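You operate a simulated robot arm through the tools that you are given. There is no shell and no other tool. Be economical: measure what you need, move in short steps, check, and stop when the job is done.

Carry out the task below with a simulated robot arm. There is one attempt and no reset: what you move stays moved.

TASK
Take the core out of the valve in the test block.
Fine: drop it in the orange dish; clamp for the work, free it after; core tool back on its peg.
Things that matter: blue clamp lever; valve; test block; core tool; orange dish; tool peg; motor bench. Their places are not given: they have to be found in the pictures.

It is judged by the outcome, as a careful person would: the job done as asked, and still so three seconds after it is handed in. It fails if anything else is knocked over, pushed out of place, dropped, spilled or broken.

THE ROBOT
A 6-joint arm with a two-finger parallel gripper, fixed in place. Base frame: the origin is at the foot of the arm, x ahead of it, y to its left, z up; the work surface is at about z = 906. Lengths are in mm, angles in degrees, forces in N, time in s.
With the tool pointing down near the work surface it reaches from about 240 to 620 mm from the base axis. Its first joint turns from -66.0 to 66.0 degrees. Payload 2.7 kg.
Tool frame: the origin (TCP) lies between the finger pads and is the grasp point; the fingertips stand 23 mm ahead of it; z points along the fingers, y is the line along which they close. The gripper opens to 94 mm. The fingers are 38 mm wide and 10 mm thick; the gripper's body (54 by 96 mm) begins 39 mm behind the TCP.
Orientation is that of the tool frame in the base frame, as a unit quaternion [w, x, y, z]. With the fingers straight down and closing along the base's y, the tool's x points along the base's -x, its y along +y and its z along -z.

THE INTERFACE
- The arm moves only by the tool nudge_tool. Its argument "commands" is a list of rows, each a list of 7 numbers: the shift along the tool's x, y, z in mm, then the turn, a rotation vector about the tool's x, y, z in degrees, then the opening, from 0 (shut) to 1 (fully open). In form: [[dx, dy, dz, ax, ay, az, fingers], ...]. A call has 1 to 8 rows; each row is the pose to reach, as a shift and turn from the pose commanded when the call began, along the tool's axes at that moment. A row lasts 0.2 s, in which the tool goes at most 50 mm and 8.6 degrees; a call with a longer step from one row to the next is refused whole, and so is a gripper value outside its range. A pose out of reach is approached as far as the arm can. The call stops where the force on the tool passes 70 N (or 10 N more than at its start, if that is more) or the arm is blocked; 0.2 s more then pass. The fingers move at their own pace (about 45 mm/s each) and stop on an object; they squeeze with about 23 N. The grip force told is the motor's: it shows also when the fingers shut on nothing. Time passes only in rows, and 0.2 s behind the last, so rows that repeat a pose let the fingers close. It gives the time, the measured TCP pose, the force on the tool (base axes), the opening and the grip force at its end, in the units of the frame above (readings bear some noise).
- Cameras (640 x 400 px; columns grow to the right, rows downward): "scene" is fixed at [82.3, -440.2, 1411.3]; the picture's right is [0.78, -0.63, 0.00], its down [-0.32, -0.39, -0.87] and it looks along [0.55, 0.67, -0.50] (base axes); focal length 312 px, centre (320, 200). "wrist" rides on the gripper at [-39, 0, -44] in the tool frame; the picture's right is [0.00, -1.00, 0.00], its down [0.97, 0.00, -0.24] and it looks along [0.24, 0.00, 0.97] (tool axes); focal length 218 px, centre (320, 200).
- capture(camera): a new picture of that camera. No time passes.
- locate(camera, pixels): there is no depth. For up to 12 entries [column, row, z] of the newest picture of that camera ("zoom" is the newest enlarged one), the place [x, y] in the base frame at which the ray of that pixel passes the height z, good to about 3 mm, but the place of the scene camera against the robot may be out by one fixed shift of up to 18 mm in any direction. No time passes.
- close_up(camera, box): a new picture of the part [left, top, right, bottom] of that camera's present view, enlarged. No time passes.
- job_done(): hands the job in; it is judged then, once.

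Work in short steps. Measure before you move; look again where a grasp or a placing could have gone wrong, and mend it. You have 80 turns and 34 pictures in all, the two below and enlarged ones among them. Open the gripper and draw the arm clear of the work before you hand the job in, unless the task says otherwise.

The tools are called after "Emit:" as name(argument=value, ...) on one line, values as JSON. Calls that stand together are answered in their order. nudge_tool: Moves the arm, as the interface text tells. Its arguments: {"type":"object","properties":{"commands":{"type":"array","items":{"type":"array","items":{"type":"number"}}}},"required":["commands"]} The other tools are called the same way: capture (camera) takes a picture; locate (camera, pixels) gives the place at which the rays of pixels pass given heights; close_up (camera, box) takes an enlarged picture of a part of a camera's view; job_done () hands the job in.

At the start:

```text
time: 0.0
tool_pos: [412.1, 74.7, 1191.7]
orientation: [0.0, 0.0, 1.0, 0.0]
ft_force: [0.4, 0.1, 0.2]
finger_gap: 93.8
gripper_force: 0.1
```

scene: 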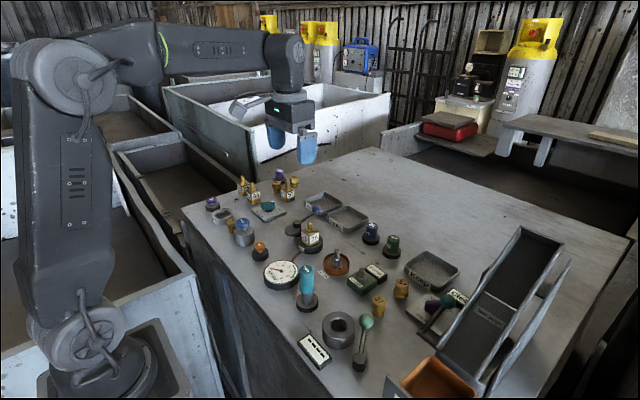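
wrist: 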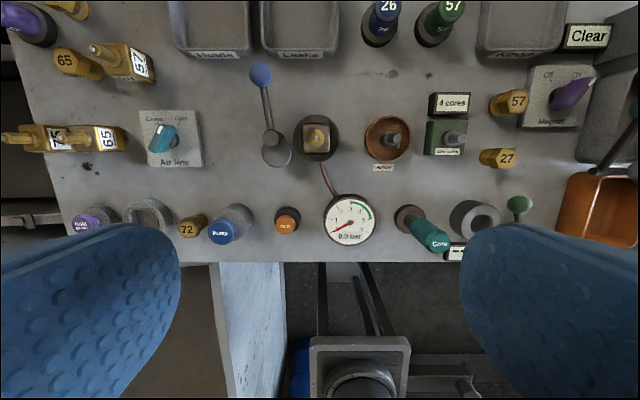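

The wrist view shows the bench: a teal core tool near (425,232), a blue lever near (262,80), a block with a valve at (316,138), an orange dish at (600,205) and an orange one at (387,138). I'll enlarge both views to identify them.

Emit:
close_up(camera="wrist", box=[230, 50, 480, 270])

Emit:
close_up(camera="scene", box=[200, 160, 420, 300])

Emit:
close_up(camera="scene", box=[280, 240, 500, 400])

```text
1.82 times, centred on (355, 160) of wrist
```

zoom: 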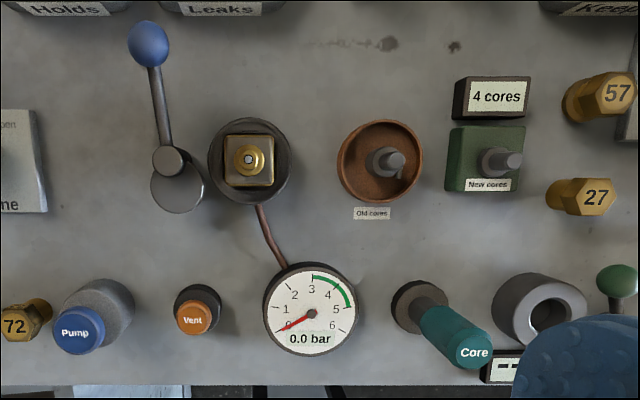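

```text
2.86 times, centred on (310, 230) of scene
```

zoom: 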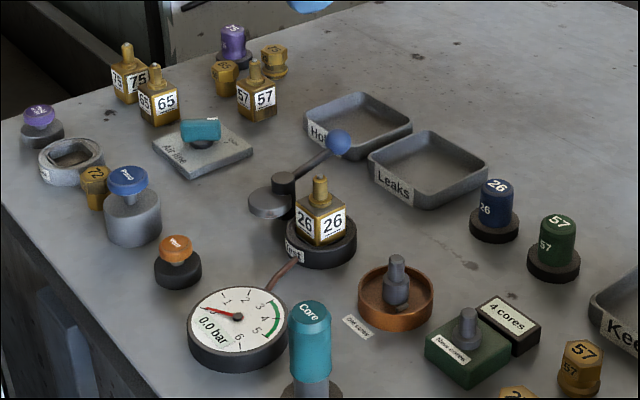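

```text
2.50 times, centred on (390, 320) of scene
```

zoom: 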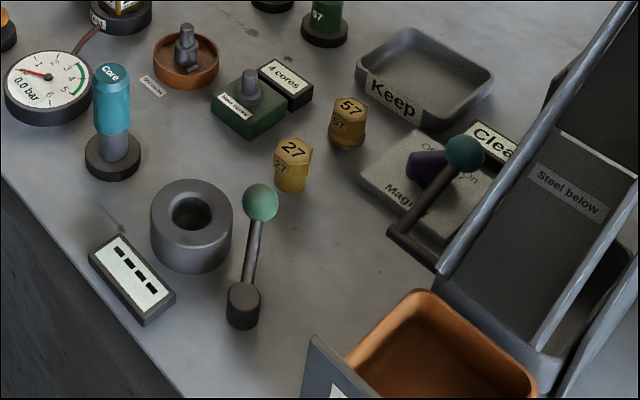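

Candidates are the valve "26" in the round test block, the blue lever beside it, the teal "Core" tool and the "Old cores" orange dish. Next I get positions from the wrist camera.

Emit:
locate(camera="wrist", pixels=[[262, 75, 906], [262, 75, 960], [275, 150, 906], [271, 135, 940], [316, 138, 940], [316, 138, 970], [404, 216, 910], [432, 235, 990], [387, 138, 910], [392, 140, 935], [447, 138, 920], [600, 205, 920]])

Emit:
locate(camera="scene", pixels=[[319, 207, 960], [294, 232, 906], [311, 247, 906], [311, 223, 970], [307, 306, 906], [307, 270, 990], [335, 270, 906], [336, 250, 940]])

```text
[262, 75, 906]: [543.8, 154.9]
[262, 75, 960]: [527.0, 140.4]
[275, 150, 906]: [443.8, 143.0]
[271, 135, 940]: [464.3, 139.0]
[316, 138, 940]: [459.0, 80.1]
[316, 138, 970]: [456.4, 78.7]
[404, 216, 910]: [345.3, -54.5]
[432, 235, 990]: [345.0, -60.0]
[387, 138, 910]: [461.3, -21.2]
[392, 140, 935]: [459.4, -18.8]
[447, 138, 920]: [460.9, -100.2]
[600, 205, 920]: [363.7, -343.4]
```

```text
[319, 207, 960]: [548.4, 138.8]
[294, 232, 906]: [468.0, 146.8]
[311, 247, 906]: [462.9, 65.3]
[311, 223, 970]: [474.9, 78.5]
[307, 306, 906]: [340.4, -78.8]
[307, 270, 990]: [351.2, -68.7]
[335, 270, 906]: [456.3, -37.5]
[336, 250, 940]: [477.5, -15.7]
```

Core tool is at about (345,-57), valve (457,79), lever pivot (450,141) with its ball toward +x, and dish (461,-21). I move lower above the valve and lever for a better look.

Emit:
nudge_tool(commands=[[0, 15, 40, 0, 0, 0, 1], [0, 30, 80, 0, 0, 0, 1], [0, 30, 110, 0, 0, 0, 1]])

Emit:
capture(camera="wrist")

```text
time: 0.8
tool_pos: [415.5, 103.8, 1081.6]
orientation: [0.001, 0.0, 1.0, 0.0]
ft_force: [-0.4, 0.1, -0.3]
finger_gap: 93.8
gripper_force: 0.1
```

```text
28 pictures are left
```

wrist: 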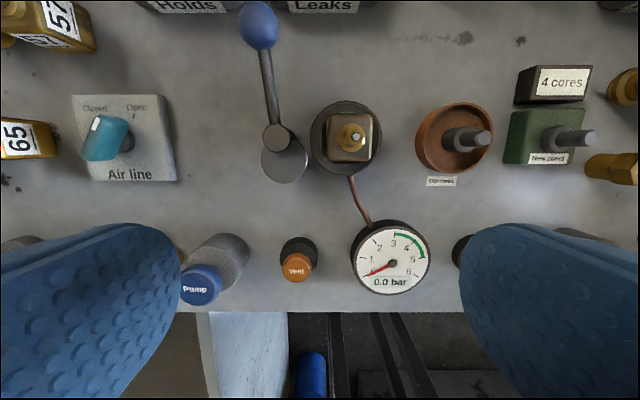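

The lever, its pivot post and ball (258,25) are clear. I triangulate against the earlier view.

Emit:
locate(camera="wrist", pixels=[[258, 25, 940], [258, 25, 960], [258, 25, 980], [278, 137, 940], [278, 137, 960], [285, 162, 910], [352, 136, 960], [352, 136, 985], [345, 138, 920], [470, 138, 940], [454, 138, 910], [388, 257, 910]])

Emit:
close_up(camera="wrist", box=[220, 0, 400, 200])

```text
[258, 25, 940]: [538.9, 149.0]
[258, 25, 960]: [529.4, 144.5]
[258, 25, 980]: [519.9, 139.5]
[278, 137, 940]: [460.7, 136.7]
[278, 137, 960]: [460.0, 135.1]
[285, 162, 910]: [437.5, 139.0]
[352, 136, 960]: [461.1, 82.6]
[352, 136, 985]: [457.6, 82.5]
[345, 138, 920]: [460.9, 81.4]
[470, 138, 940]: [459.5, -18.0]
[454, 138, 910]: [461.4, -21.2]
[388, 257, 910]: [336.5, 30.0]
```

```text
2.00 times, centred on (310, 100) of wrist
```

zoom: 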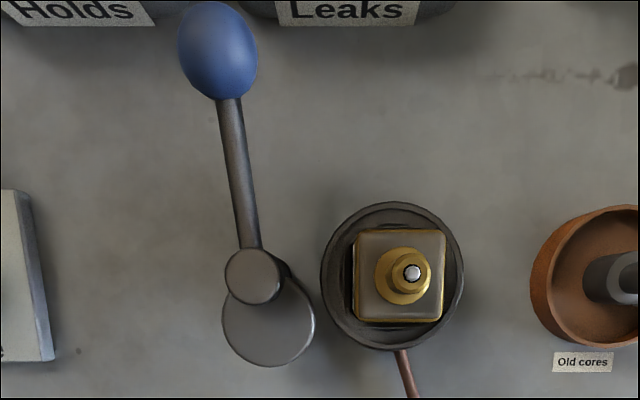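

Post top seems offset from the disc; I take a tighter scene look at the lever to learn how it moves.

Emit:
close_up(camera="scene", box=[275, 190, 355, 280])

```text
4.44 times, centred on (315, 235) of scene
```

zoom: 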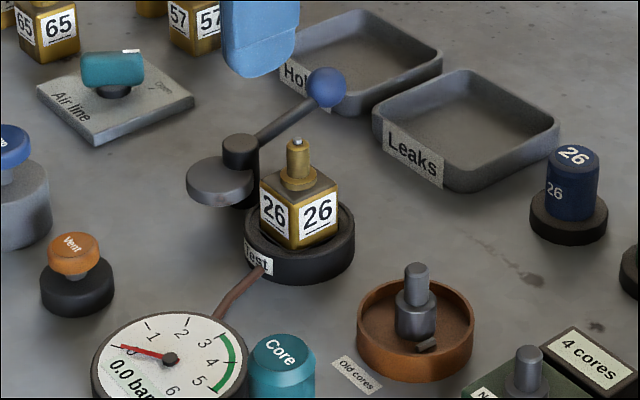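

The scene view shows the lever turning on a vertical post near (460,136), with a raised pad opposite the ball. Swinging the ball from +x round to +y should bring the pad onto the valve body. I move above the ball, about (527,142,963), with the fingers part open.

Emit:
nudge_tool(commands=[[-40, 13, 10, 0, 0, 0, 0.75], [-80, 26, 20, 0, 0, 0, 0.75], [-111, 38, 40, 0, 0, 0, 0.75], [-111, 38, 60, 0, 0, 0, 0.75]])

Emit:
capture(camera="wrist")

```text
time: 1.8
tool_pos: [522.0, 143.6, 1020.8]
orientation: [0.0, 0.0, 1.0, 0.001]
ft_force: [-0.6, 0.1, -0.3]
finger_gap: 70.7
gripper_force: 0.0
```

```text
25 pictures are left
```

wrist: 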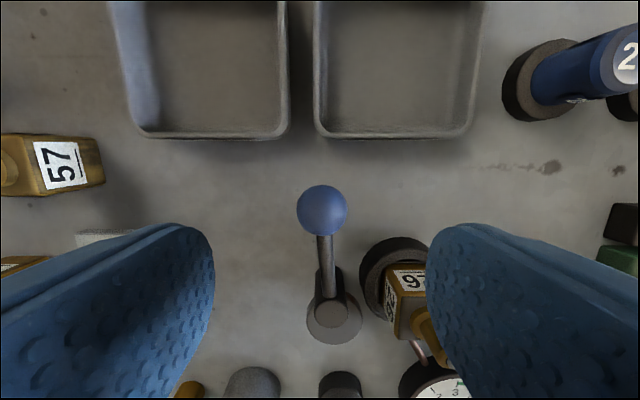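

Ball is at (322,210), centred between the fingers. I locate it and the trays' near edge.

Emit:
locate(camera="wrist", pixels=[[322, 210, 950], [322, 210, 963], [322, 210, 976], [215, 138, 925], [333, 308, 945], [335, 322, 925], [90, 240, 910]])

```text
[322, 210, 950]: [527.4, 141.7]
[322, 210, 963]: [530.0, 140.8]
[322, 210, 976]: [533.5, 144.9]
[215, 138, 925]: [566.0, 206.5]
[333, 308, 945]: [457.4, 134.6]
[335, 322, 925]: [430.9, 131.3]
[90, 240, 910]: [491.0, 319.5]
```

Lower onto the ball and close the fingers.

Emit:
nudge_tool(commands=[[-5, -1, 30, 0, 0, 0, 0.75], [-5, -1, 61, 0, 0, 0, 0.75], [-5, -1, 61, 0, 0, 0, 0], [-5, -1, 61, 0, 0, 0, 0], [-5, -1, 61, 0, 0, 0, 0], [-5, -1, 61, 0, 0, 0, 0]])

```text
time: 3.2
tool_pos: [525.5, 142.3, 958.2]
orientation: [-0.001, 0.0, 1.0, 0.0]
ft_force: [1.5, 6.4, -3.5]
finger_gap: 25.7
gripper_force: 44.9
```

Ball is gripped (gap 25.7). I try the first 16° of the swing toward +y, with the tool turning along with the lever.

Emit:
nudge_tool(commands=[[1.3, 9.3, 0, 0, 0, -8, 0], [4, 18.3, 0, 0, 0, -16, 0]])

```text
time: 3.8
tool_pos: [523.9, 160.1, 957.3]
orientation: [-0.002, -0.14, 0.99, -0.001]
ft_force: [-6.0, -3.9, -8.0]
finger_gap: 25.4
gripper_force: 45.2
```

The lever follows freely. I continue to about 72° along the same arc, in the same tool-frame form.

Emit:
nudge_tool(commands=[[1.3, 9.3, 0, 0, 0, -8, 0], [4, 18.3, 0, 0, 0, -16, 0], [7.8, 26.8, 0, 0, 0, -24, 0], [12.8, 34.7, 0, 0, 0, -32, 0], [18.9, 41.9, 0, 0, 0, -40, 0], [25.9, 48.1, 0, 0, 0, -48, 0], [33.7, 53.3, 0, 0, 0, -56, 0]])

Emit:
capture(camera="scene")

```text
time: 5.4
tool_pos: [476.1, 202.8, 958.5]
orientation: [-0.003, -0.589, 0.808, 0.001]
ft_force: [0.8, -7.7, -29.7]
finger_gap: 25.6
gripper_force: 45.3
```

```text
24 pictures are left
```

scene: 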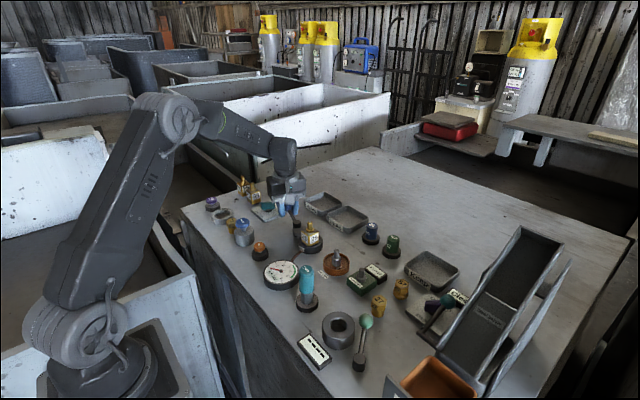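

The lever has turned about 72° and the tool feels a downward pull of about 30 N. I take a close look before continuing.

Emit:
close_up(camera="scene", box=[260, 170, 350, 270])

```text
4.00 times, centred on (305, 220) of scene
```

zoom: 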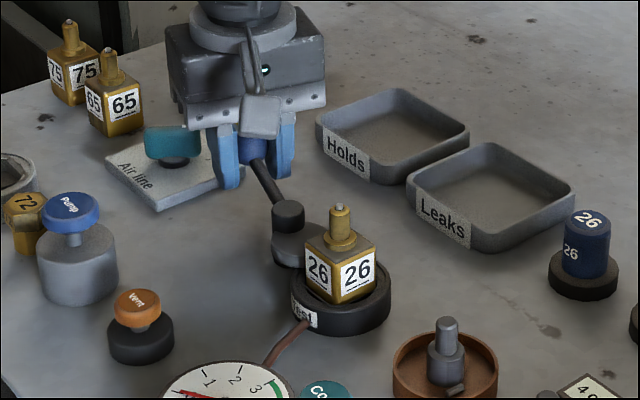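

The pad is approaching the valve body. I carry on gently in 6° steps, easing down 2 mm.

Emit:
nudge_tool(commands=[[0, 0, 2, 0, 0, 0, 0], [0.9, 7, 2, 0, 0, -6, 0], [2.5, 13.8, 2, 0, 0, -12, 0], [4.8, 20.5, 2, 0, 0, -18, 0]])

```text
time: 6.5
tool_pos: [466.6, 204.3, 960.6]
orientation: [0.014, -0.706, 0.708, -0.009]
ft_force: [23.5, 1.7, -13.2]
finger_gap: 25.7
gripper_force: 45.0
stopped in row 4: the force on the tool passed its limit (the readings are from after the stop); the commanded pose is now the measured one
```

Force stop: the lever has met resistance near 85–90°, probably clamped. I open the fingers to see where it settles.

Emit:
nudge_tool(commands=[[0, 0, 0, 0, 0, 0, 0.55], [0, 0, 0, 0, 0, 0, 0.55], [0, 0, -40, 0, 0, 0, 0.55], [0, 0, -80, 0, 0, 0, 0.55]])

Emit:
capture(camera="wrist")

Emit:
close_up(camera="scene", box=[260, 170, 350, 270])

```text
time: 7.5
tool_pos: [459.9, 202.0, 1041.6]
orientation: [0.013, -0.706, 0.708, -0.008]
ft_force: [-0.1, -0.2, -0.3]
finger_gap: 51.7
gripper_force: 0.0
```

```text
22 pictures are left
```

wrist: 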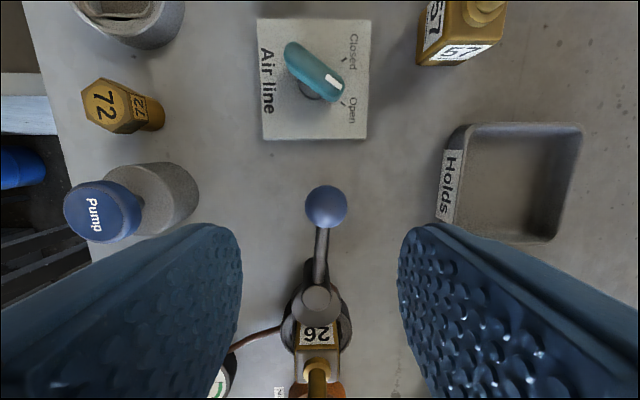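

```text
4.00 times, centred on (305, 220) of scene
```

zoom: 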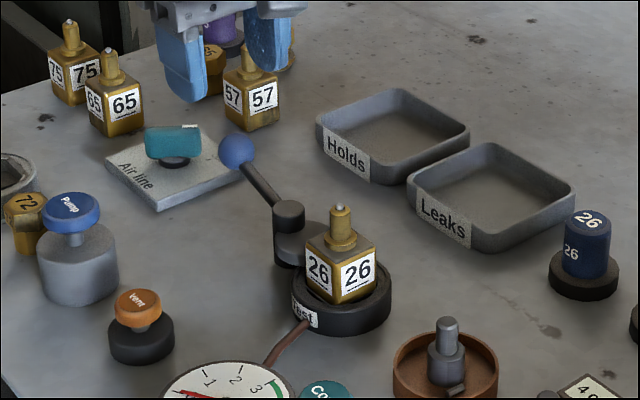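

The pad now bears on the valve and the lever is at 90°. The air-line knob looks different from before, so I check whether it moved.

Emit:
close_up(camera="wrist", box=[240, 0, 400, 150])

Emit:
close_up(camera="scene", box=[240, 180, 310, 230])

```text
2.67 times, centred on (320, 75) of wrist
```

zoom: 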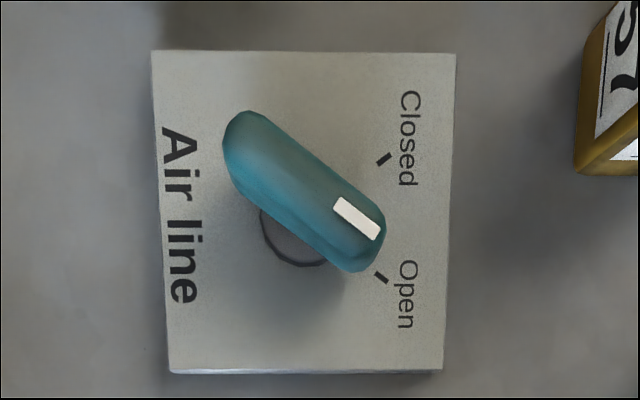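

```text
8.00 times, centred on (275, 205) of scene
```

zoom: 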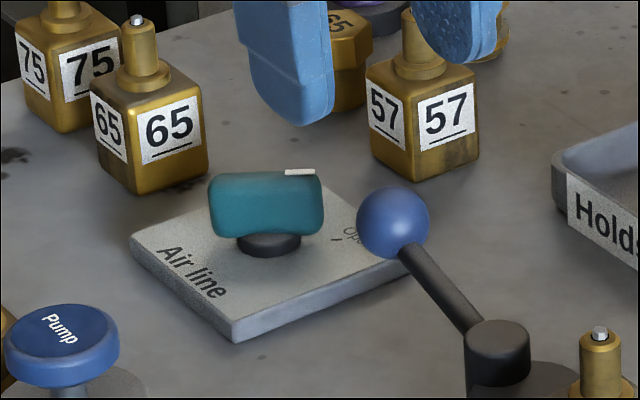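

The scene view shows the knob's mark pointing right, exactly as at the start, so nothing was disturbed. I straighten the slight tilt (about 1.7°) and move up and across over the core tool.

Emit:
nudge_tool(commands=[[0, 0, -40, -1.7, 0.4, 0, 0.9], [45, 15, -50, -1.7, 0.4, 0, 0.9], [90, 35, -50, -1.7, 0.4, 0, 0.9], [135, 55, -50, -1.7, 0.4, 0, 0.9], [180, 75, -50, -1.7, 0.4, 0, 0.9], [225, 95, -50, -1.7, 0.4, 0, 0.9], [259, 110, -50, -1.7, 0.4, 0, 0.9]])

```text
time: 9.1
tool_pos: [346.5, -56.4, 1084.1]
orientation: [-0.002, -0.707, 0.708, 0.003]
ft_force: [0.2, -0.2, -0.6]
finger_gap: 84.7
gripper_force: 0.0
```

Upright again. Now I turn the hand clockwise (as seen from above) toward yaw +90, to leave room for unscrewing.

Emit:
nudge_tool(commands=[[0, 0, 0, 0, 0, 8.5, 0.9], [0, 0, 0, 0, 0, 17, 0.9], [0, 0, 0, 0, 0, 25.5, 0.9], [0, 0, 0, 0, 0, 34, 0.9], [0, 0, 0, 0, 0, 42.5, 0.9], [0, 0, 0, 0, 0, 51, 0.9], [0, 0, 0, 0, 0, 59.5, 0.9], [0, 0, 0, 0, 0, 68, 0.9]])

Emit:
nudge_tool(commands=[[0, 0, 0, 0, 0, 7.5, 0.9], [0, 0, 0, 0, 0, 15, 0.9], [0, 0, 0, 0, 0, 22, 0.9]])

Emit:
capture(camera="wrist")

```text
time: 10.9
tool_pos: [348.3, -54.9, 1088.7]
orientation: [-0.001, -0.188, 0.982, 0.0]
ft_force: [-0.4, 0.4, 0.0]
finger_gap: 84.7
gripper_force: 0.1
```

```text
time: 11.7
tool_pos: [349.9, -55.9, 1086.8]
orientation: [-0.002, 0.002, 1.0, 0.0]
ft_force: [-0.7, 0.2, -0.2]
finger_gap: 84.5
gripper_force: 0.0
```

```text
18 pictures are left
```

wrist: 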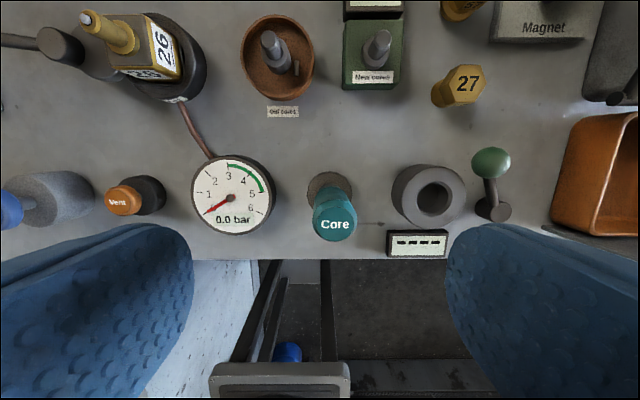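

Core tool: top at (335,224), base at (329,190). I triangulate it and the dish contents.

Emit:
locate(camera="wrist", pixels=[[335, 224, 970], [335, 224, 990], [335, 224, 1010], [329, 190, 910], [278, 57, 906], [270, 40, 945], [90, 18, 990], [145, 48, 950], [434, 197, 925]])

Emit:
close_up(camera="wrist", box=[220, 0, 460, 150])

Emit:
close_up(camera="scene", box=[280, 230, 380, 320])

```text
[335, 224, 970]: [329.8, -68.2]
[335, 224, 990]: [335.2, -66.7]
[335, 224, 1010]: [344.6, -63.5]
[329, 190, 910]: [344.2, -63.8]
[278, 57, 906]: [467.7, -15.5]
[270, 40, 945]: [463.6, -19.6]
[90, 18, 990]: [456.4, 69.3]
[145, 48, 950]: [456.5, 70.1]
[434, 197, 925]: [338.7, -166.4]
```

```text
2.67 times, centred on (340, 75) of wrist
```

zoom: 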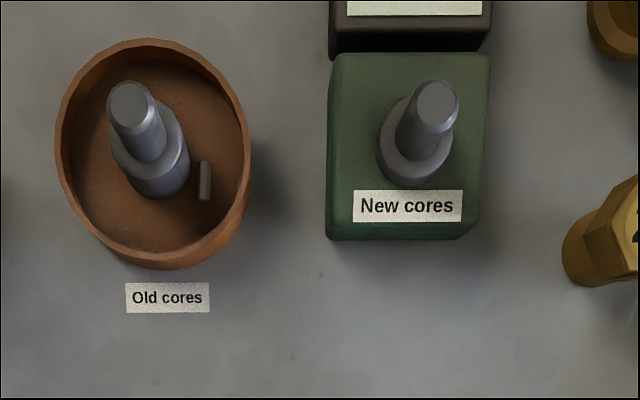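

```text
4.44 times, centred on (330, 275) of scene
```

zoom: 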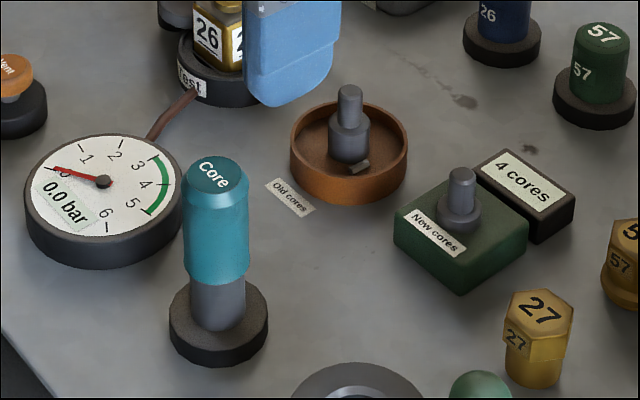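

Working the pixels through by hand puts the core tool at about (345,-65) with its top near z 1008. That is 5 mm nearer and 9 mm to the right of the TCP. I shift over it and continue turning clockwise to yaw +90.

Emit:
nudge_tool(commands=[[4, -9, 0, 0, 0, 8.5, 0.7], [4, -9, 0, 0, 0, 17, 0.7], [4, -9, 0, 0, 0, 25.5, 0.7], [4, -9, 0, 0, 0, 34, 0.7], [4, -9, 0, 0, 0, 42.5, 0.7], [4, -9, 0, 0, 0, 51, 0.7], [4, -9, 0, 0, 0, 59.5, 0.7], [4, -9, 0, 0, 0, 68, 0.7]])

Emit:
nudge_tool(commands=[[0, 0, 0, 0, 0, 7.5, 0.7], [0, 0, 0, 0, 0, 15, 0.7], [0, 0, 0, 0, 0, 22, 0.7], [0, 0, 0, 0, 0, 22, 0.7]])

Emit:
capture(camera="wrist")

```text
time: 13.5
tool_pos: [345.6, -64.8, 1088.3]
orientation: [-0.002, 0.561, 0.828, -0.001]
ft_force: [-0.3, -0.4, 0.3]
finger_gap: 65.7
gripper_force: 0.1
```

```text
time: 14.5
tool_pos: [344.1, -62.3, 1087.9]
orientation: [-0.002, 0.708, 0.706, -0.001]
ft_force: [-0.3, -0.6, -0.1]
finger_gap: 65.4
gripper_force: 0.0
```

```text
15 pictures are left
```

wrist: 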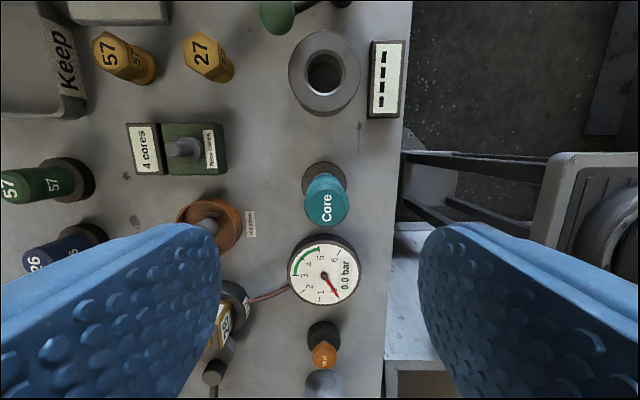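

Tool top is at (326,203), so the tool is about 4.5 mm to -y and 3 mm to -x of the TCP. I shift, lower in stages to z≈980, then grip.

Emit:
nudge_tool(commands=[[-4.5, -3, 0, 0, 0, 0, 0.7], [-4.5, -3, 30, 0, 0, 0, 0.7], [-4.5, -3, 60, 0, 0, 0, 0.7], [-4.5, -3, 85, 0, 0, 0, 0.7], [-4.5, -3, 107, 0, 0, 0, 0.7], [-4.5, -3, 107, 0, 0, 0, 0.7]])

Emit:
capture(camera="wrist")

```text
time: 15.9
tool_pos: [343.7, -70.3, 979.8]
orientation: [-0.001, 0.708, 0.707, -0.001]
ft_force: [-0.3, 0.7, 0.4]
finger_gap: 65.7
gripper_force: 0.1
```

```text
14 pictures are left
```

wrist: 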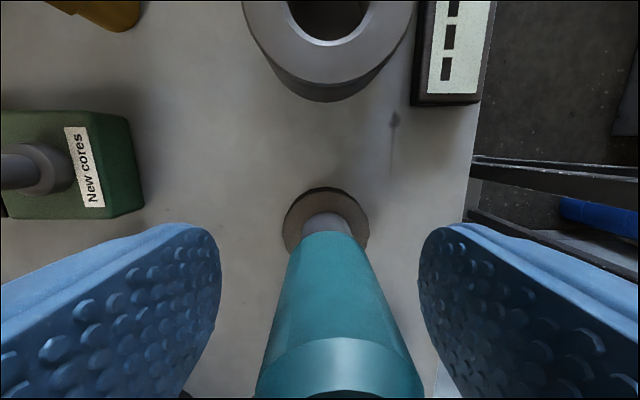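

The tool sits about 3 mm to one side of the finger centre. I shift by 3 mm and grip.

Emit:
nudge_tool(commands=[[0, -3, 0, 0, 0, 0, 0.7], [0, -3, 0, 0, 0, 0, 0], [0, -3, 0, 0, 0, 0, 0], [0, -3, 0, 0, 0, 0, 0], [0, -3, 0, 0, 0, 0, 0], [0, -3, 0, 0, 0, 0, 0]])

```text
time: 17.3
tool_pos: [340.9, -69.2, 978.7]
orientation: [-0.001, 0.707, 0.707, -0.001]
ft_force: [0.7, -0.6, -0.3]
finger_gap: 29.0
gripper_force: 23.0
```

Gripped (gap 29). The peg spot is recorded as TCP (341,-69.5,979). I lift straight up.

Emit:
nudge_tool(commands=[[0, 0, -20, 0, 0, 0, 0], [0, 0, -50, 0, 0, 0, 0], [0, 0, -85, 0, 0, 0, 0], [0, 0, -120, 0, 0, 0, 0], [0, 0, -120, 0, 0, 0, 0]])

Emit:
capture(camera="scene")

```text
time: 18.5
tool_pos: [338.4, -69.9, 1099.4]
orientation: [-0.002, 0.707, 0.707, -0.001]
ft_force: [-0.1, 0.2, -0.4]
finger_gap: 28.9
gripper_force: 23.0
```

```text
13 pictures are left
```

scene: 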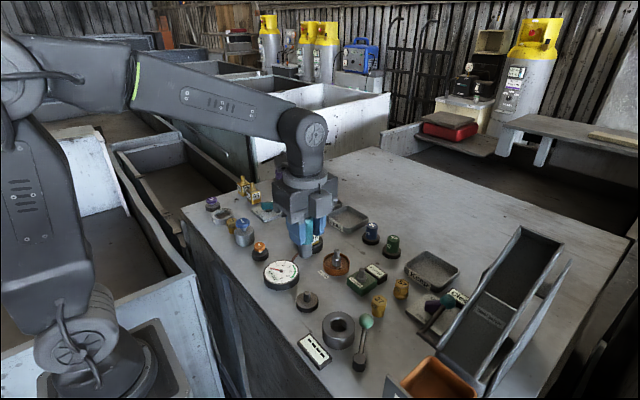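

Tool is off its peg, hanging about 61 mm below the TCP. I carry it to about 30 mm beyond the valve in y so the wrist camera can see the valve stem.

Emit:
nudge_tool(commands=[[36, 24, 0, 0, 0, 0, 0], [72, 48, 0, 0, 0, 0, 0], [108, 72, 0, 0, 0, 0, 0], [144, 96, 0, 0, 0, 0, 0], [180, 119, 0, 0, 0, 0, 0], [180, 119, 0, 0, 0, 0, 0]])

Emit:
capture(camera="wrist")

```text
time: 19.9
tool_pos: [458.1, 110.8, 1097.3]
orientation: [-0.001, 0.708, 0.706, -0.001]
ft_force: [1.0, 0.8, -0.9]
finger_gap: 29.2
gripper_force: 22.5
```

```text
12 pictures are left
```

wrist: 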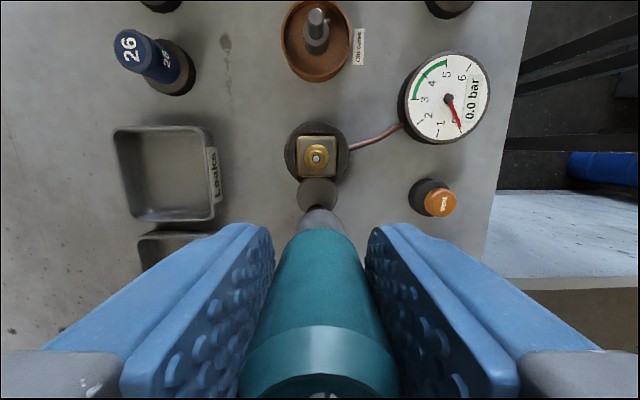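

Valve tip is at (317,158), which works out to (460,80), with no sign the block shifted. I move over it and lower until the tool mouth is just above the stem.

Emit:
nudge_tool(commands=[[-15, 1, 0, 0, 0, 0, 0], [-30.5, 2.2, 0, 0, 0, 0, 0], [-30.5, 2.2, 20, 0, 0, 0, 0], [-30.5, 2.2, 38, 0, 0, 0, 0], [-30.5, 2.2, 38, 0, 0, 0, 0]])

Emit:
capture(camera="wrist")

Emit:
close_up(camera="scene", box=[270, 170, 350, 260])

```text
time: 21.1
tool_pos: [461.9, 80.6, 1059.4]
orientation: [-0.001, 0.707, 0.707, -0.001]
ft_force: [-0.2, -0.3, -0.4]
finger_gap: 29.5
gripper_force: 22.8
```

```text
11 pictures are left
```

wrist: 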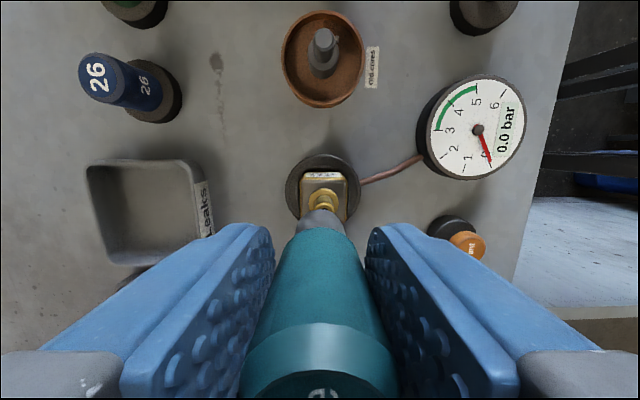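

```text
4.44 times, centred on (310, 215) of scene
```

zoom: 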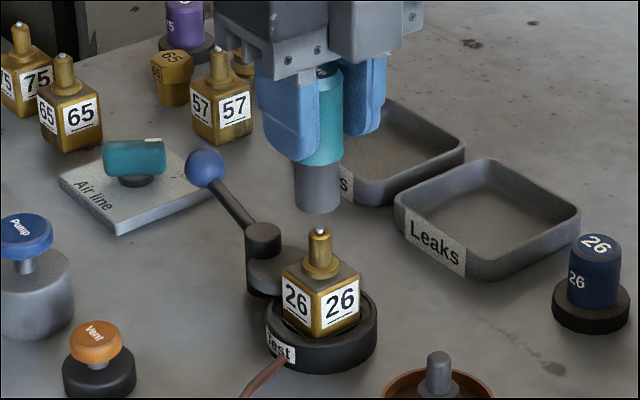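

Alignment is good, with the mouth about 14 mm above the tip in the scene zoom and the stem about 1 mm to -x. I lower gently onto the stem.

Emit:
nudge_tool(commands=[[0, -1, 5, 0, 0, 0, 0], [0, -1, 10, 0, 0, 0, 0], [0, -1, 14, 0, 0, 0, 0], [0, -1, 17, 0, 0, 0, 0], [0, -1, 17, 0, 0, 0, 0]])

```text
time: 22.3
tool_pos: [458.7, 80.5, 1043.4]
orientation: [-0.001, 0.708, 0.707, -0.001]
ft_force: [-0.1, -0.8, -0.8]
finger_gap: 29.1
gripper_force: 23.1
```

No contact yet; continue in small steps.

Emit:
nudge_tool(commands=[[0, 0, 3, 0, 0, 0, 0], [0, 0, 6, 0, 0, 0, 0], [0, 0, 9, 0, 0, 0, 0], [0, 0, 12, 0, 0, 0, 0], [0, 0, 12, 0, 0, 0, 0]])

Emit:
close_up(camera="scene", box=[270, 170, 350, 260])

```text
time: 23.5
tool_pos: [459.6, 82.0, 1031.8]
orientation: [-0.002, 0.708, 0.706, -0.001]
ft_force: [0.8, -6.6, -0.9]
finger_gap: 29.3
gripper_force: 23.0
```

```text
4.44 times, centred on (310, 215) of scene
```

zoom: 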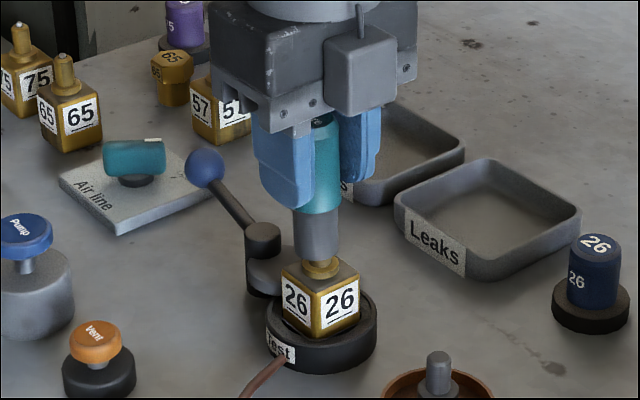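

The tool is over the stem, with a small side force of -6.6 N in y. I ease 1.5 mm to -y and seat it down to the collar.

Emit:
nudge_tool(commands=[[-1.5, 0, 1, 0, 0, 0, 0], [-1.5, 0, 3, 0, 0, 0, 0], [-1.5, 0, 5, 0, 0, 0, 0], [-1.5, 0, 5, 0, 0, 0, 0]])

```text
time: 24.5
tool_pos: [459.3, 79.7, 1026.5]
orientation: [-0.001, 0.708, 0.707, -0.001]
ft_force: [0.2, -0.5, -1.7]
finger_gap: 29.4
gripper_force: 23.0
```

Emit:
nudge_tool(commands=[[0, 0, 1, 0, 0, 0, 0], [0, 0, 2, 0, 0, 0, 0], [0, 0, 3, 0, 0, 0, 0], [0, 0, 4, 0, 0, 0, 0], [0, 0, 4, 0, 0, 0, 0]])

```text
time: 25.7
tool_pos: [459.2, 79.2, 1024.1]
orientation: [0.0, 0.708, 0.706, -0.001]
ft_force: [-3.8, -2.0, 11.5]
finger_gap: 29.3
gripper_force: 23.7
```

Seated at z≈1024 with 11.5 N contact. I start unscrewing counter-clockwise (negative az).

Emit:
nudge_tool(commands=[[0, 0, 0, 0, 0, -8.5, 0], [0, 0, 0, 0, 0, -17, 0], [0, 0, 0, 0, 0, -25.5, 0], [0, 0, 0, 0, 0, -34, 0], [0, 0, 0, 0, 0, -42.5, 0], [0, 0, 0, 0, 0, -51, 0], [0, 0, 0, 0, 0, -59.5, 0], [0, 0, 0, 0, 0, -68, 0]])

Emit:
nudge_tool(commands=[[0, 0, 0, 0, 0, -8.5, 0], [0, 0, 0, 0, 0, -17, 0], [0, 0, 0, 0, 0, -25.5, 0], [0, 0, 0, 0, 0, -34, 0], [0, 0, 0, 0, 0, -42.5, 0], [0, 0, 0, 0, 0, -51, 0], [0, 0, 0, 0, 0, -59.5, 0], [0, 0, 0, 0, 0, -68, 0]])

Emit:
nudge_tool(commands=[[0, 0, 0, 0, 0, -8.5, 0], [0, 0, 0, 0, 0, -17, 0], [0, 0, 0, 0, 0, -25.5, 0], [0, 0, 0, 0, 0, -34, 0], [0, 0, 0, 0, 0, -42.5, 0], [0, 0, 0, 0, 0, -51, 0], [0, 0, 0, 0, 0, -59.5, 0], [0, 0, 0, 0, 0, -68, 0]])

```text
time: 27.5
tool_pos: [458.8, 79.9, 1024.1]
orientation: [-0.002, 0.191, 0.982, -0.001]
ft_force: [2.9, -1.0, 3.1]
finger_gap: 29.5
gripper_force: 23.1
```

```text
time: 29.3
tool_pos: [459.9, 80.1, 1023.1]
orientation: [-0.001, -0.39, 0.921, 0.0]
ft_force: [0.0, 0.1, 1.8]
finger_gap: 29.3
gripper_force: 22.9
```

```text
time: 31.1
tool_pos: [459.1, 79.9, 1024.5]
orientation: [0.001, 0.839, -0.545, 0.0]
ft_force: [0.4, -2.7, 0.5]
finger_gap: 29.3
gripper_force: 23.2
```

Turned 204° without blocking. I continue counter-clockwise as far as the joint allows.

Emit:
nudge_tool(commands=[[0, 0, 0, 0, 0, -8.5, 0], [0, 0, 0, 0, 0, -17, 0], [0, 0, 0, 0, 0, -25.5, 0], [0, 0, 0, 0, 0, -34, 0], [0, 0, 0, 0, 0, -42.5, 0], [0, 0, 0, 0, 0, -51, 0], [0, 0, 0, 0, 0, -59.5, 0], [0, 0, 0, 0, 0, -68, 0]])

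```text
time: 32.9
tool_pos: [459.0, 78.9, 1024.0]
orientation: [-0.001, 1.0, 0.017, -0.001]
ft_force: [3.7, -2.3, 2.5]
finger_gap: 29.3
gripper_force: 23.2
```

Emit:
nudge_tool(commands=[[0, 0, 0, 0, 0, -8.5, 0], [0, 0, 0, 0, 0, -17, 0], [0, 0, 0, 0, 0, -25.5, 0], [0, 0, 0, 0, 0, -34, 0], [0, 0, 0, 0, 0, -42.5, 0], [0, 0, 0, 0, 0, -51, 0], [0, 0, 0, 0, 0, -59.5, 0], [0, 0, 0, 0, 0, -68, 0]])

```text
time: 33.6
tool_pos: [441.9, 115.6, 1022.1]
orientation: [0.039, 0.987, 0.156, 0.013]
ft_force: [17.8, -45.2, -3.4]
finger_gap: 86.2
gripper_force: 23.6
stopped in row 3: the force on the tool passed its limit (the readings are from after the stop); the commanded pose is now the measured one
out of reach, approached as far as the arm can: row 1, 2, 3
```

Bad news: the arm hit its limit and slewed, and the finger gap reads 86. I look before doing anything else.

Emit:
close_up(camera="scene", box=[250, 150, 370, 270])

Emit:
capture(camera="wrist")

```text
3.33 times, centred on (310, 210) of scene
```

zoom: 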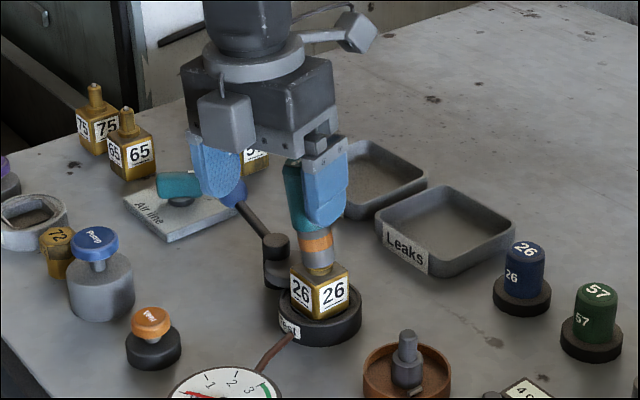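

```text
7 pictures are left
```

wrist: 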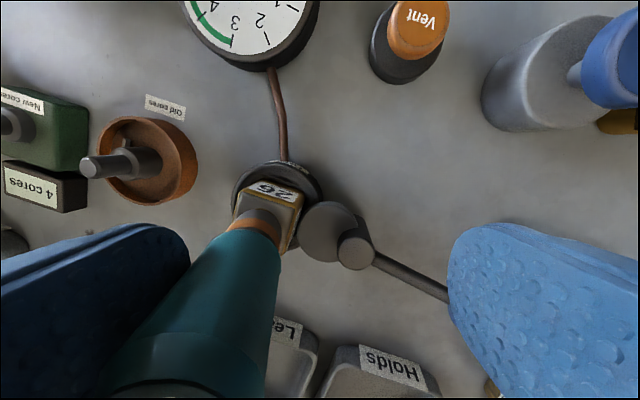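

The tool still stands on the stem, now showing an orange band, and the lever is still clamped. The gripper slid sideways so one finger leans on the tool. I relieve it by opening fully while moving the TCP back toward the tool axis (+tool y) and straightening the hand.

Emit:
nudge_tool(commands=[[0, 6, 0, 0, 0, 0, 1], [1, 14, 0, 0, 0, 0, 1], [3, 26, 0, 0, 0, 0, 1], [5, 38, 0, 0, 0, 0, 1]])

```text
time: 34.6
tool_pos: [445.8, 108.5, 1020.1]
orientation: [0.041, 0.988, 0.151, 0.015]
ft_force: [-0.3, -0.7, -0.4]
finger_gap: 94.0
gripper_force: 0.1
out of reach, approached as far as the arm can: row 2, 3, 4
```

The hand is at its yaw limit, so I first rotate back clockwise and see where the arm settles.

Emit:
nudge_tool(commands=[[0, 0, 0, 0, 0, 8.5, 1], [0, 0, 0, 0, 0, 17, 1], [0, 0, 0, 0, 0, 22, 1]])

```text
time: 35.4
tool_pos: [446.3, 110.4, 1020.0]
orientation: [0.031, 0.999, -0.033, 0.02]
ft_force: [0.4, -0.1, -0.2]
finger_gap: 94.2
gripper_force: 0.1
```

Now shift over the tool axis (459,80) with the tilt corrected, fingers fully open.

Emit:
nudge_tool(commands=[[0, 0, -4, 3.45, -2.43, 0, 1], [5, 10, -4, 3.45, -2.43, 0, 1], [10, 20, -4, 3.45, -2.43, 0, 1], [15, 29.7, -4, 3.45, -2.43, 0, 1], [15, 29.7, -4, 3.45, -2.43, 0, 1]])

Emit:
capture(camera="wrist")

```text
time: 36.6
tool_pos: [459.7, 80.8, 1028.7]
orientation: [0.001, 0.999, -0.032, 0.0]
ft_force: [0.2, 0.9, 0.2]
finger_gap: 94.0
gripper_force: 0.1
```

```text
6 pictures are left
```

wrist: 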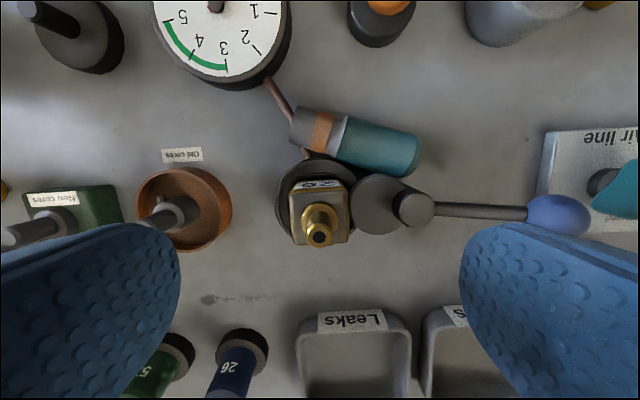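

The tool has toppled onto the bench by the block. The stem now shows an empty bore and the tool shows its orange band, so the core is probably in the tool. I take a close-up to plan picking it up.

Emit:
close_up(camera="wrist", box=[250, 80, 450, 250])

Emit:
locate(camera="wrist", pixels=[[297, 127, 918], [318, 132, 920], [345, 140, 921], [410, 157, 921], [420, 158, 921], [395, 175, 921], [380, 178, 930], [380, 205, 930], [412, 208, 945], [318, 192, 915], [320, 238, 980], [350, 118, 935]])

```text
2.35 times, centred on (350, 165) of wrist
```

zoom: 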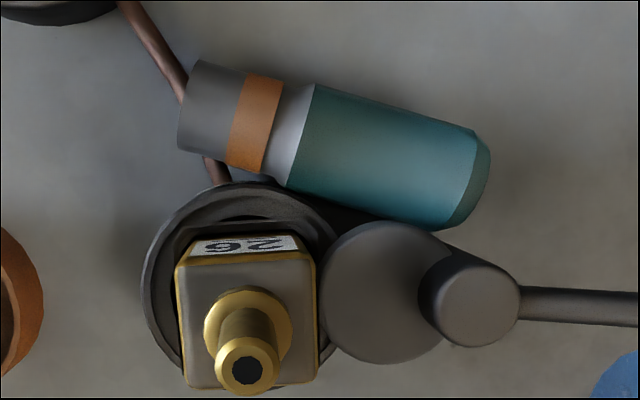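

```text
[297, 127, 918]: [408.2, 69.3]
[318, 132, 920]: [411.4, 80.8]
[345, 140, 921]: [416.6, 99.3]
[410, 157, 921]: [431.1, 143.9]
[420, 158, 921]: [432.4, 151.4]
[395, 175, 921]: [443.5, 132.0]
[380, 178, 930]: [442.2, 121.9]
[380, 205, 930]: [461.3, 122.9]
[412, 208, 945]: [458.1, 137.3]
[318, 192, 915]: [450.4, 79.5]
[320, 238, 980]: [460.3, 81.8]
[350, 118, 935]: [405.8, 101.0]
```

The bore is empty and the lying tool runs from about (407,68) to (432,150), touching ring and pad. There is no room for a finger on its +x side. I'll roll it about 20–25 mm toward -x by pressing lightly on top with closed fingertips and dragging, so first I go above (422,116).

Emit:
nudge_tool(commands=[[-20, -16, 0, 0, 0, 0, 0], [-40, -32.5, 0, 0, 0, 0, 0], [-40, -32.5, 0, 0, 0, 0, 0], [-40, -32.5, 20, 0, 0, 0, 0], [-40, -32.5, 40, 0, 0, 0, 0], [-40, -32.5, 60, 0, 0, 0, 0], [-40, -32.5, 64, 0, 0, 0, 0], [-40, -32.5, 64, 0, 0, 0, 0]])

```text
time: 38.4
tool_pos: [421.2, 114.5, 963.8]
orientation: [0.001, 0.999, -0.032, -0.001]
ft_force: [0.1, -0.4, -0.1]
finger_gap: 0.0
gripper_force: 22.8
```

Emit:
nudge_tool(commands=[[0, 0, 2, 0, 0, 0, 0], [0, 0, 4, 0, 0, 0, 0], [0, 0, 6, 0, 0, 0, 0], [0, 0, 6, 0, 0, 0, 0]])

```text
time: 39.4
tool_pos: [422.3, 114.4, 961.1]
orientation: [-0.002, 1.0, -0.031, 0.003]
ft_force: [-19.3, -6.0, 52.0]
finger_gap: 0.0
gripper_force: 23.4
```

Contact at z≈962 (52 N, too much). I ease up to roughly 10 N and drag toward -x.

Emit:
nudge_tool(commands=[[0, 0, -3.5, 0, 0, 0, 0], [-6, 0, -3.5, 0, 0, 0, 0], [-12, 0, -3.5, 0, 0, 0, 0], [-18, 0, -3.5, 0, 0, 0, 0], [-24, 0, -3.5, 0, 0, 0, 0], [-30, 0, -3.5, 0, 0, 0, 0], [-30, 0, -3.5, 0, 0, 0, 0]])

Emit:
capture(camera="wrist")

```text
time: 41.0
tool_pos: [391.0, 117.1, 961.0]
orientation: [0.001, 1.0, -0.031, -0.001]
ft_force: [-0.6, 0.3, -0.6]
finger_gap: 0.2
gripper_force: 23.0
```

```text
4 pictures are left
```

wrist: 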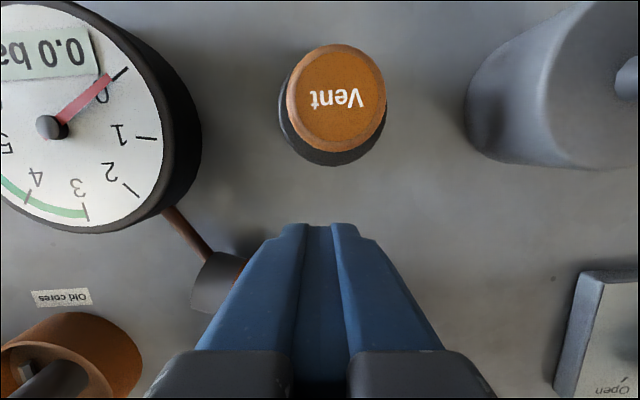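

The nose shows at (220,285), but the fingers hide the rest. I lift and turn the hand clockwise about 96°, so its x-axis points along the nose direction, ready for looking and grasping.

Emit:
nudge_tool(commands=[[0, 0, -35, 0, 0, 0, 0], [0, 0, -70, 0, 0, 0, 0.3], [0, 0, -90, 0, 0, 8, 0.5], [0, 0, -90, 0, 0, 16, 0.7], [0, 0, -90, 0, 0, 24, 0.7], [0, 0, -90, 0, 0, 32, 0.7], [0, 0, -90, 0, 0, 40, 0.7], [0, 0, -90, 0, 0, 48, 0.7]])

Emit:
nudge_tool(commands=[[0, 0, 0, 0, 0, 8, 0.7], [0, 0, 0, 0, 0, 16, 0.7], [0, 0, 0, 0, 0, 24, 0.7], [0, 0, 0, 0, 0, 32, 0.7], [0, 0, 0, 0, 0, 40, 0.7], [0, 0, 0, 0, 0, 48, 0.7], [0, 0, 0, 0, 0, 48, 0.7]])

Emit:
capture(camera="wrist")

```text
time: 42.8
tool_pos: [390.0, 117.0, 1050.0]
orientation: [0.0, 0.899, -0.438, 0.0]
ft_force: [-0.2, -0.1, -0.4]
finger_gap: 65.8
gripper_force: 0.1
```

```text
time: 44.4
tool_pos: [390.7, 118.6, 1051.5]
orientation: [-0.002, -0.644, 0.765, 0.0]
ft_force: [0.7, 0.3, 0.6]
finger_gap: 65.8
gripper_force: 0.0
```

```text
3 pictures are left
```

wrist: 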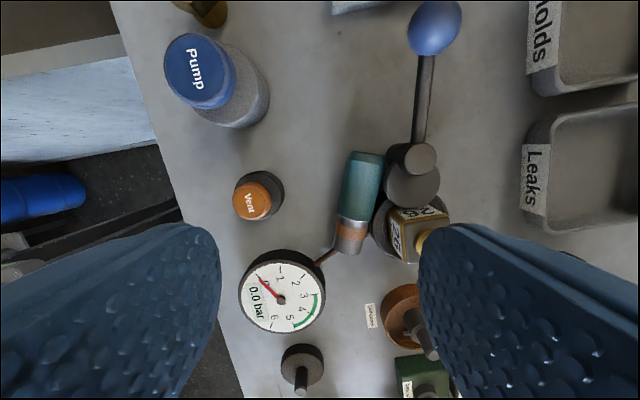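

The tool now runs from its cap at (366,158) to its nose at (350,250), with free space on its +x side by the pad at (410,185) and ring. I locate these points.

Emit:
locate(camera="wrist", pixels=[[366, 158, 921], [361, 188, 921], [355, 220, 921], [350, 247, 921], [342, 188, 921], [383, 185, 921], [388, 185, 930], [372, 222, 925], [412, 185, 930], [283, 200, 920], [395, 240, 925], [318, 268, 910]])

Emit:
close_up(camera="wrist", box=[260, 120, 460, 270])

```text
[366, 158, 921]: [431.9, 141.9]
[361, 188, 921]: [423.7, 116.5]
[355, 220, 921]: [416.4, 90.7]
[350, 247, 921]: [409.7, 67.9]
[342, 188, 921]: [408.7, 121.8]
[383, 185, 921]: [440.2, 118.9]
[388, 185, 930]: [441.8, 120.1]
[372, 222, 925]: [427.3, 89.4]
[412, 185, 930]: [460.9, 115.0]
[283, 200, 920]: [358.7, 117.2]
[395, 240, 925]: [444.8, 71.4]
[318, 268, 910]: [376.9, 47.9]
```

```text
2.67 times, centred on (360, 195) of wrist
```

zoom: 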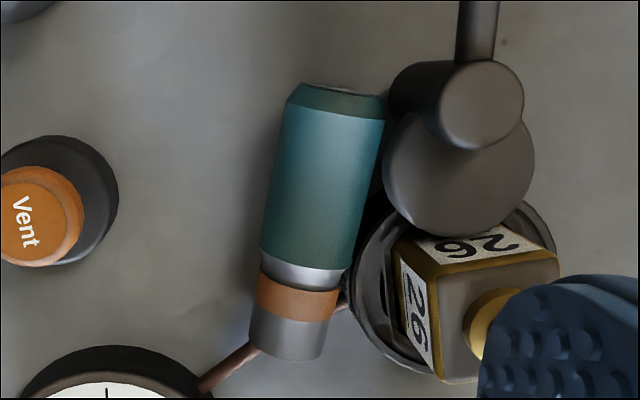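

The tool did not roll; I had lifted out of contact. Since the lever's pad sweeps toward -x when freed, I can use it as a pusher: swing the lever toward free, then back, which leaves a gap for a finger. I locate the ball and post first.

Emit:
locate(camera="wrist", pixels=[[435, 28, 960], [418, 158, 945], [412, 185, 928], [283, 200, 915]])

```text
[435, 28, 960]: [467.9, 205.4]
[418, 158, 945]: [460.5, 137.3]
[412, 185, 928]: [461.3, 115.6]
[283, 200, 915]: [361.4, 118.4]
```

Ball is at about (467,204.5). I move above it, lower and grip.

Emit:
nudge_tool(commands=[[-32, -20, 0, 0, 0, 0, 0.65], [-65, -40, 0, 0, 0, 0, 0.65], [-97.5, -60, 0, 0, 0, 0, 0.65], [-97.5, -60, 0, 0, 0, 0, 0.65], [-97.5, -60, 45, 0, 0, 0, 0.65], [-97.5, -60, 91, 0, 0, 0, 0.65], [-97.5, -60, 91, 0, 0, 0, 0.65]])

Emit:
nudge_tool(commands=[[0, 0, 0, 0, 0, 0, 0], [0, 0, 0, 0, 0, 0, 0], [0, 0, 0, 0, 0, 0, 0], [0, 0, 0, 0, 0, 0, 0]])

```text
time: 46.0
tool_pos: [468.4, 200.3, 961.8]
orientation: [-0.001, -0.645, 0.764, 0.0]
ft_force: [-0.2, -0.7, 0.0]
finger_gap: 61.1
gripper_force: 0.0
```

```text
time: 47.0
tool_pos: [467.4, 202.2, 961.5]
orientation: [-0.001, -0.645, 0.764, 0.0]
ft_force: [-0.6, 1.3, -1.9]
finger_gap: 25.6
gripper_force: 45.1
```

Gripped. I swing clockwise 40° slowly, so the pad starts to push the fallen tool toward -x.

Emit:
nudge_tool(commands=[[0, -4.6, 0, 0, 0, 4, 0], [0, -9.2, 0, 0, 0, 8, 0], [1.4, -18.4, 0, 0, 0, 16, 0], [4, -27.3, 0, 0, 0, 24, 0], [7.8, -35.7, 0, 0, 0, 32, 0], [12.7, -43.6, 0, 0, 0, 40, 0]])

```text
time: 48.4
tool_pos: [507.9, 182.7, 961.5]
orientation: [-0.003, -0.343, 0.939, -0.001]
ft_force: [-17.7, -17.8, 23.7]
finger_gap: 25.5
gripper_force: 44.6
```

Moving, with some off-arc force. I correct about 1 mm and continue the remaining ~38°.

Emit:
nudge_tool(commands=[[1, 0, -1, 0, 0, 0, 0], [1, -9.2, -1, 0, 0, 8, 0], [2.4, -18.4, -1, 0, 0, 16, 0], [5, -27.3, -1, 0, 0, 24, 0], [8.8, -35.7, -1, 0, 0, 32, 0], [12.9, -42, -1, 0, 0, 38, 0], [12.9, -42, -1, 0, 0, 38, 0]])

```text
time: 50.0
tool_pos: [525.6, 144.0, 961.2]
orientation: [-0.001, -0.019, 1.0, 0.0]
ft_force: [3.0, 7.0, -2.9]
finger_gap: 25.6
gripper_force: 44.6
```

The lever is back at its free position, the pad having swept past the tool. Now I swing it back 68° to open a gap.

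Emit:
nudge_tool(commands=[[1.5, 9.9, 0, 0, 0, -8.5, 0], [4.4, 19.4, 0, 0, 0, -17, 0], [8.7, 28.4, 0, 0, 0, -25.5, 0], [14.3, 36.6, 0, 0, 0, -34, 0], [21, 44, 0, 0, 0, -42.5, 0], [28.7, 50.2, 0, 0, 0, -51, 0], [37.3, 55.3, 0, 0, 0, -59.5, 0], [46.5, 59, 0, 0, 0, -68, 0]])

```text
time: 51.8
tool_pos: [475.4, 199.8, 961.8]
orientation: [-0.002, -0.576, 0.817, 0.001]
ft_force: [1.7, 8.4, 1.0]
finger_gap: 25.5
gripper_force: 44.4
```

I release the ball, rise, and go above the expected tool position, turning to line up, then look.

Emit:
nudge_tool(commands=[[0, 0, 0, 0, 0, 0, 0.6], [0, 0, 0, 0, 0, 0, 0.6], [0, 0, -45, 0, 0, 0, 0.6], [0, 0, -90, 0, 0, 0, 0.65], [32, 12, -90, 0, 0, -7, 0.65], [65, 24, -90, 0, 0, -14, 0.65], [98, 37, -90, 0, 0, -20, 0.65], [98, 37, -90, 0, 0, -20, 0.65]])

Emit:
capture(camera="wrist")

```text
time: 53.6
tool_pos: [406.7, 122.9, 1048.7]
orientation: [0.002, 0.71, -0.705, 0.001]
ft_force: [-0.4, 0.5, 1.2]
finger_gap: 60.9
gripper_force: 0.0
```

```text
1 pictures are left
```

wrist: 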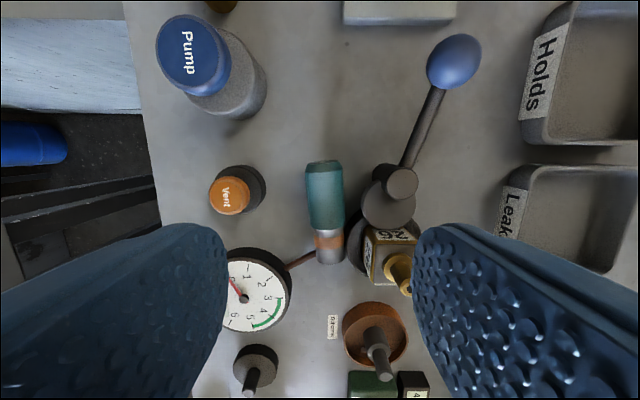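

The tool has been pushed clear: cap (323,165), nose (331,255), with about 15 mm free to the pad at (362,200). I locate its axis.

Emit:
locate(camera="wrist", pixels=[[323, 163, 921], [324, 180, 921], [325, 195, 921], [328, 225, 921], [331, 260, 921], [343, 190, 921], [306, 190, 921], [362, 205, 930], [376, 325, 910], [372, 335, 930], [380, 372, 950], [348, 235, 930]])

```text
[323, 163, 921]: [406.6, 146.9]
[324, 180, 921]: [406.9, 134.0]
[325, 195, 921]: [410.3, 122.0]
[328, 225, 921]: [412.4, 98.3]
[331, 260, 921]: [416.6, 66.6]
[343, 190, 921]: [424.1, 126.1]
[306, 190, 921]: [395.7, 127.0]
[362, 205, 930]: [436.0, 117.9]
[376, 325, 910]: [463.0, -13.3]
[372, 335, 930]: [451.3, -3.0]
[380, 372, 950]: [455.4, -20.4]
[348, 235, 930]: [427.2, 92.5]
```

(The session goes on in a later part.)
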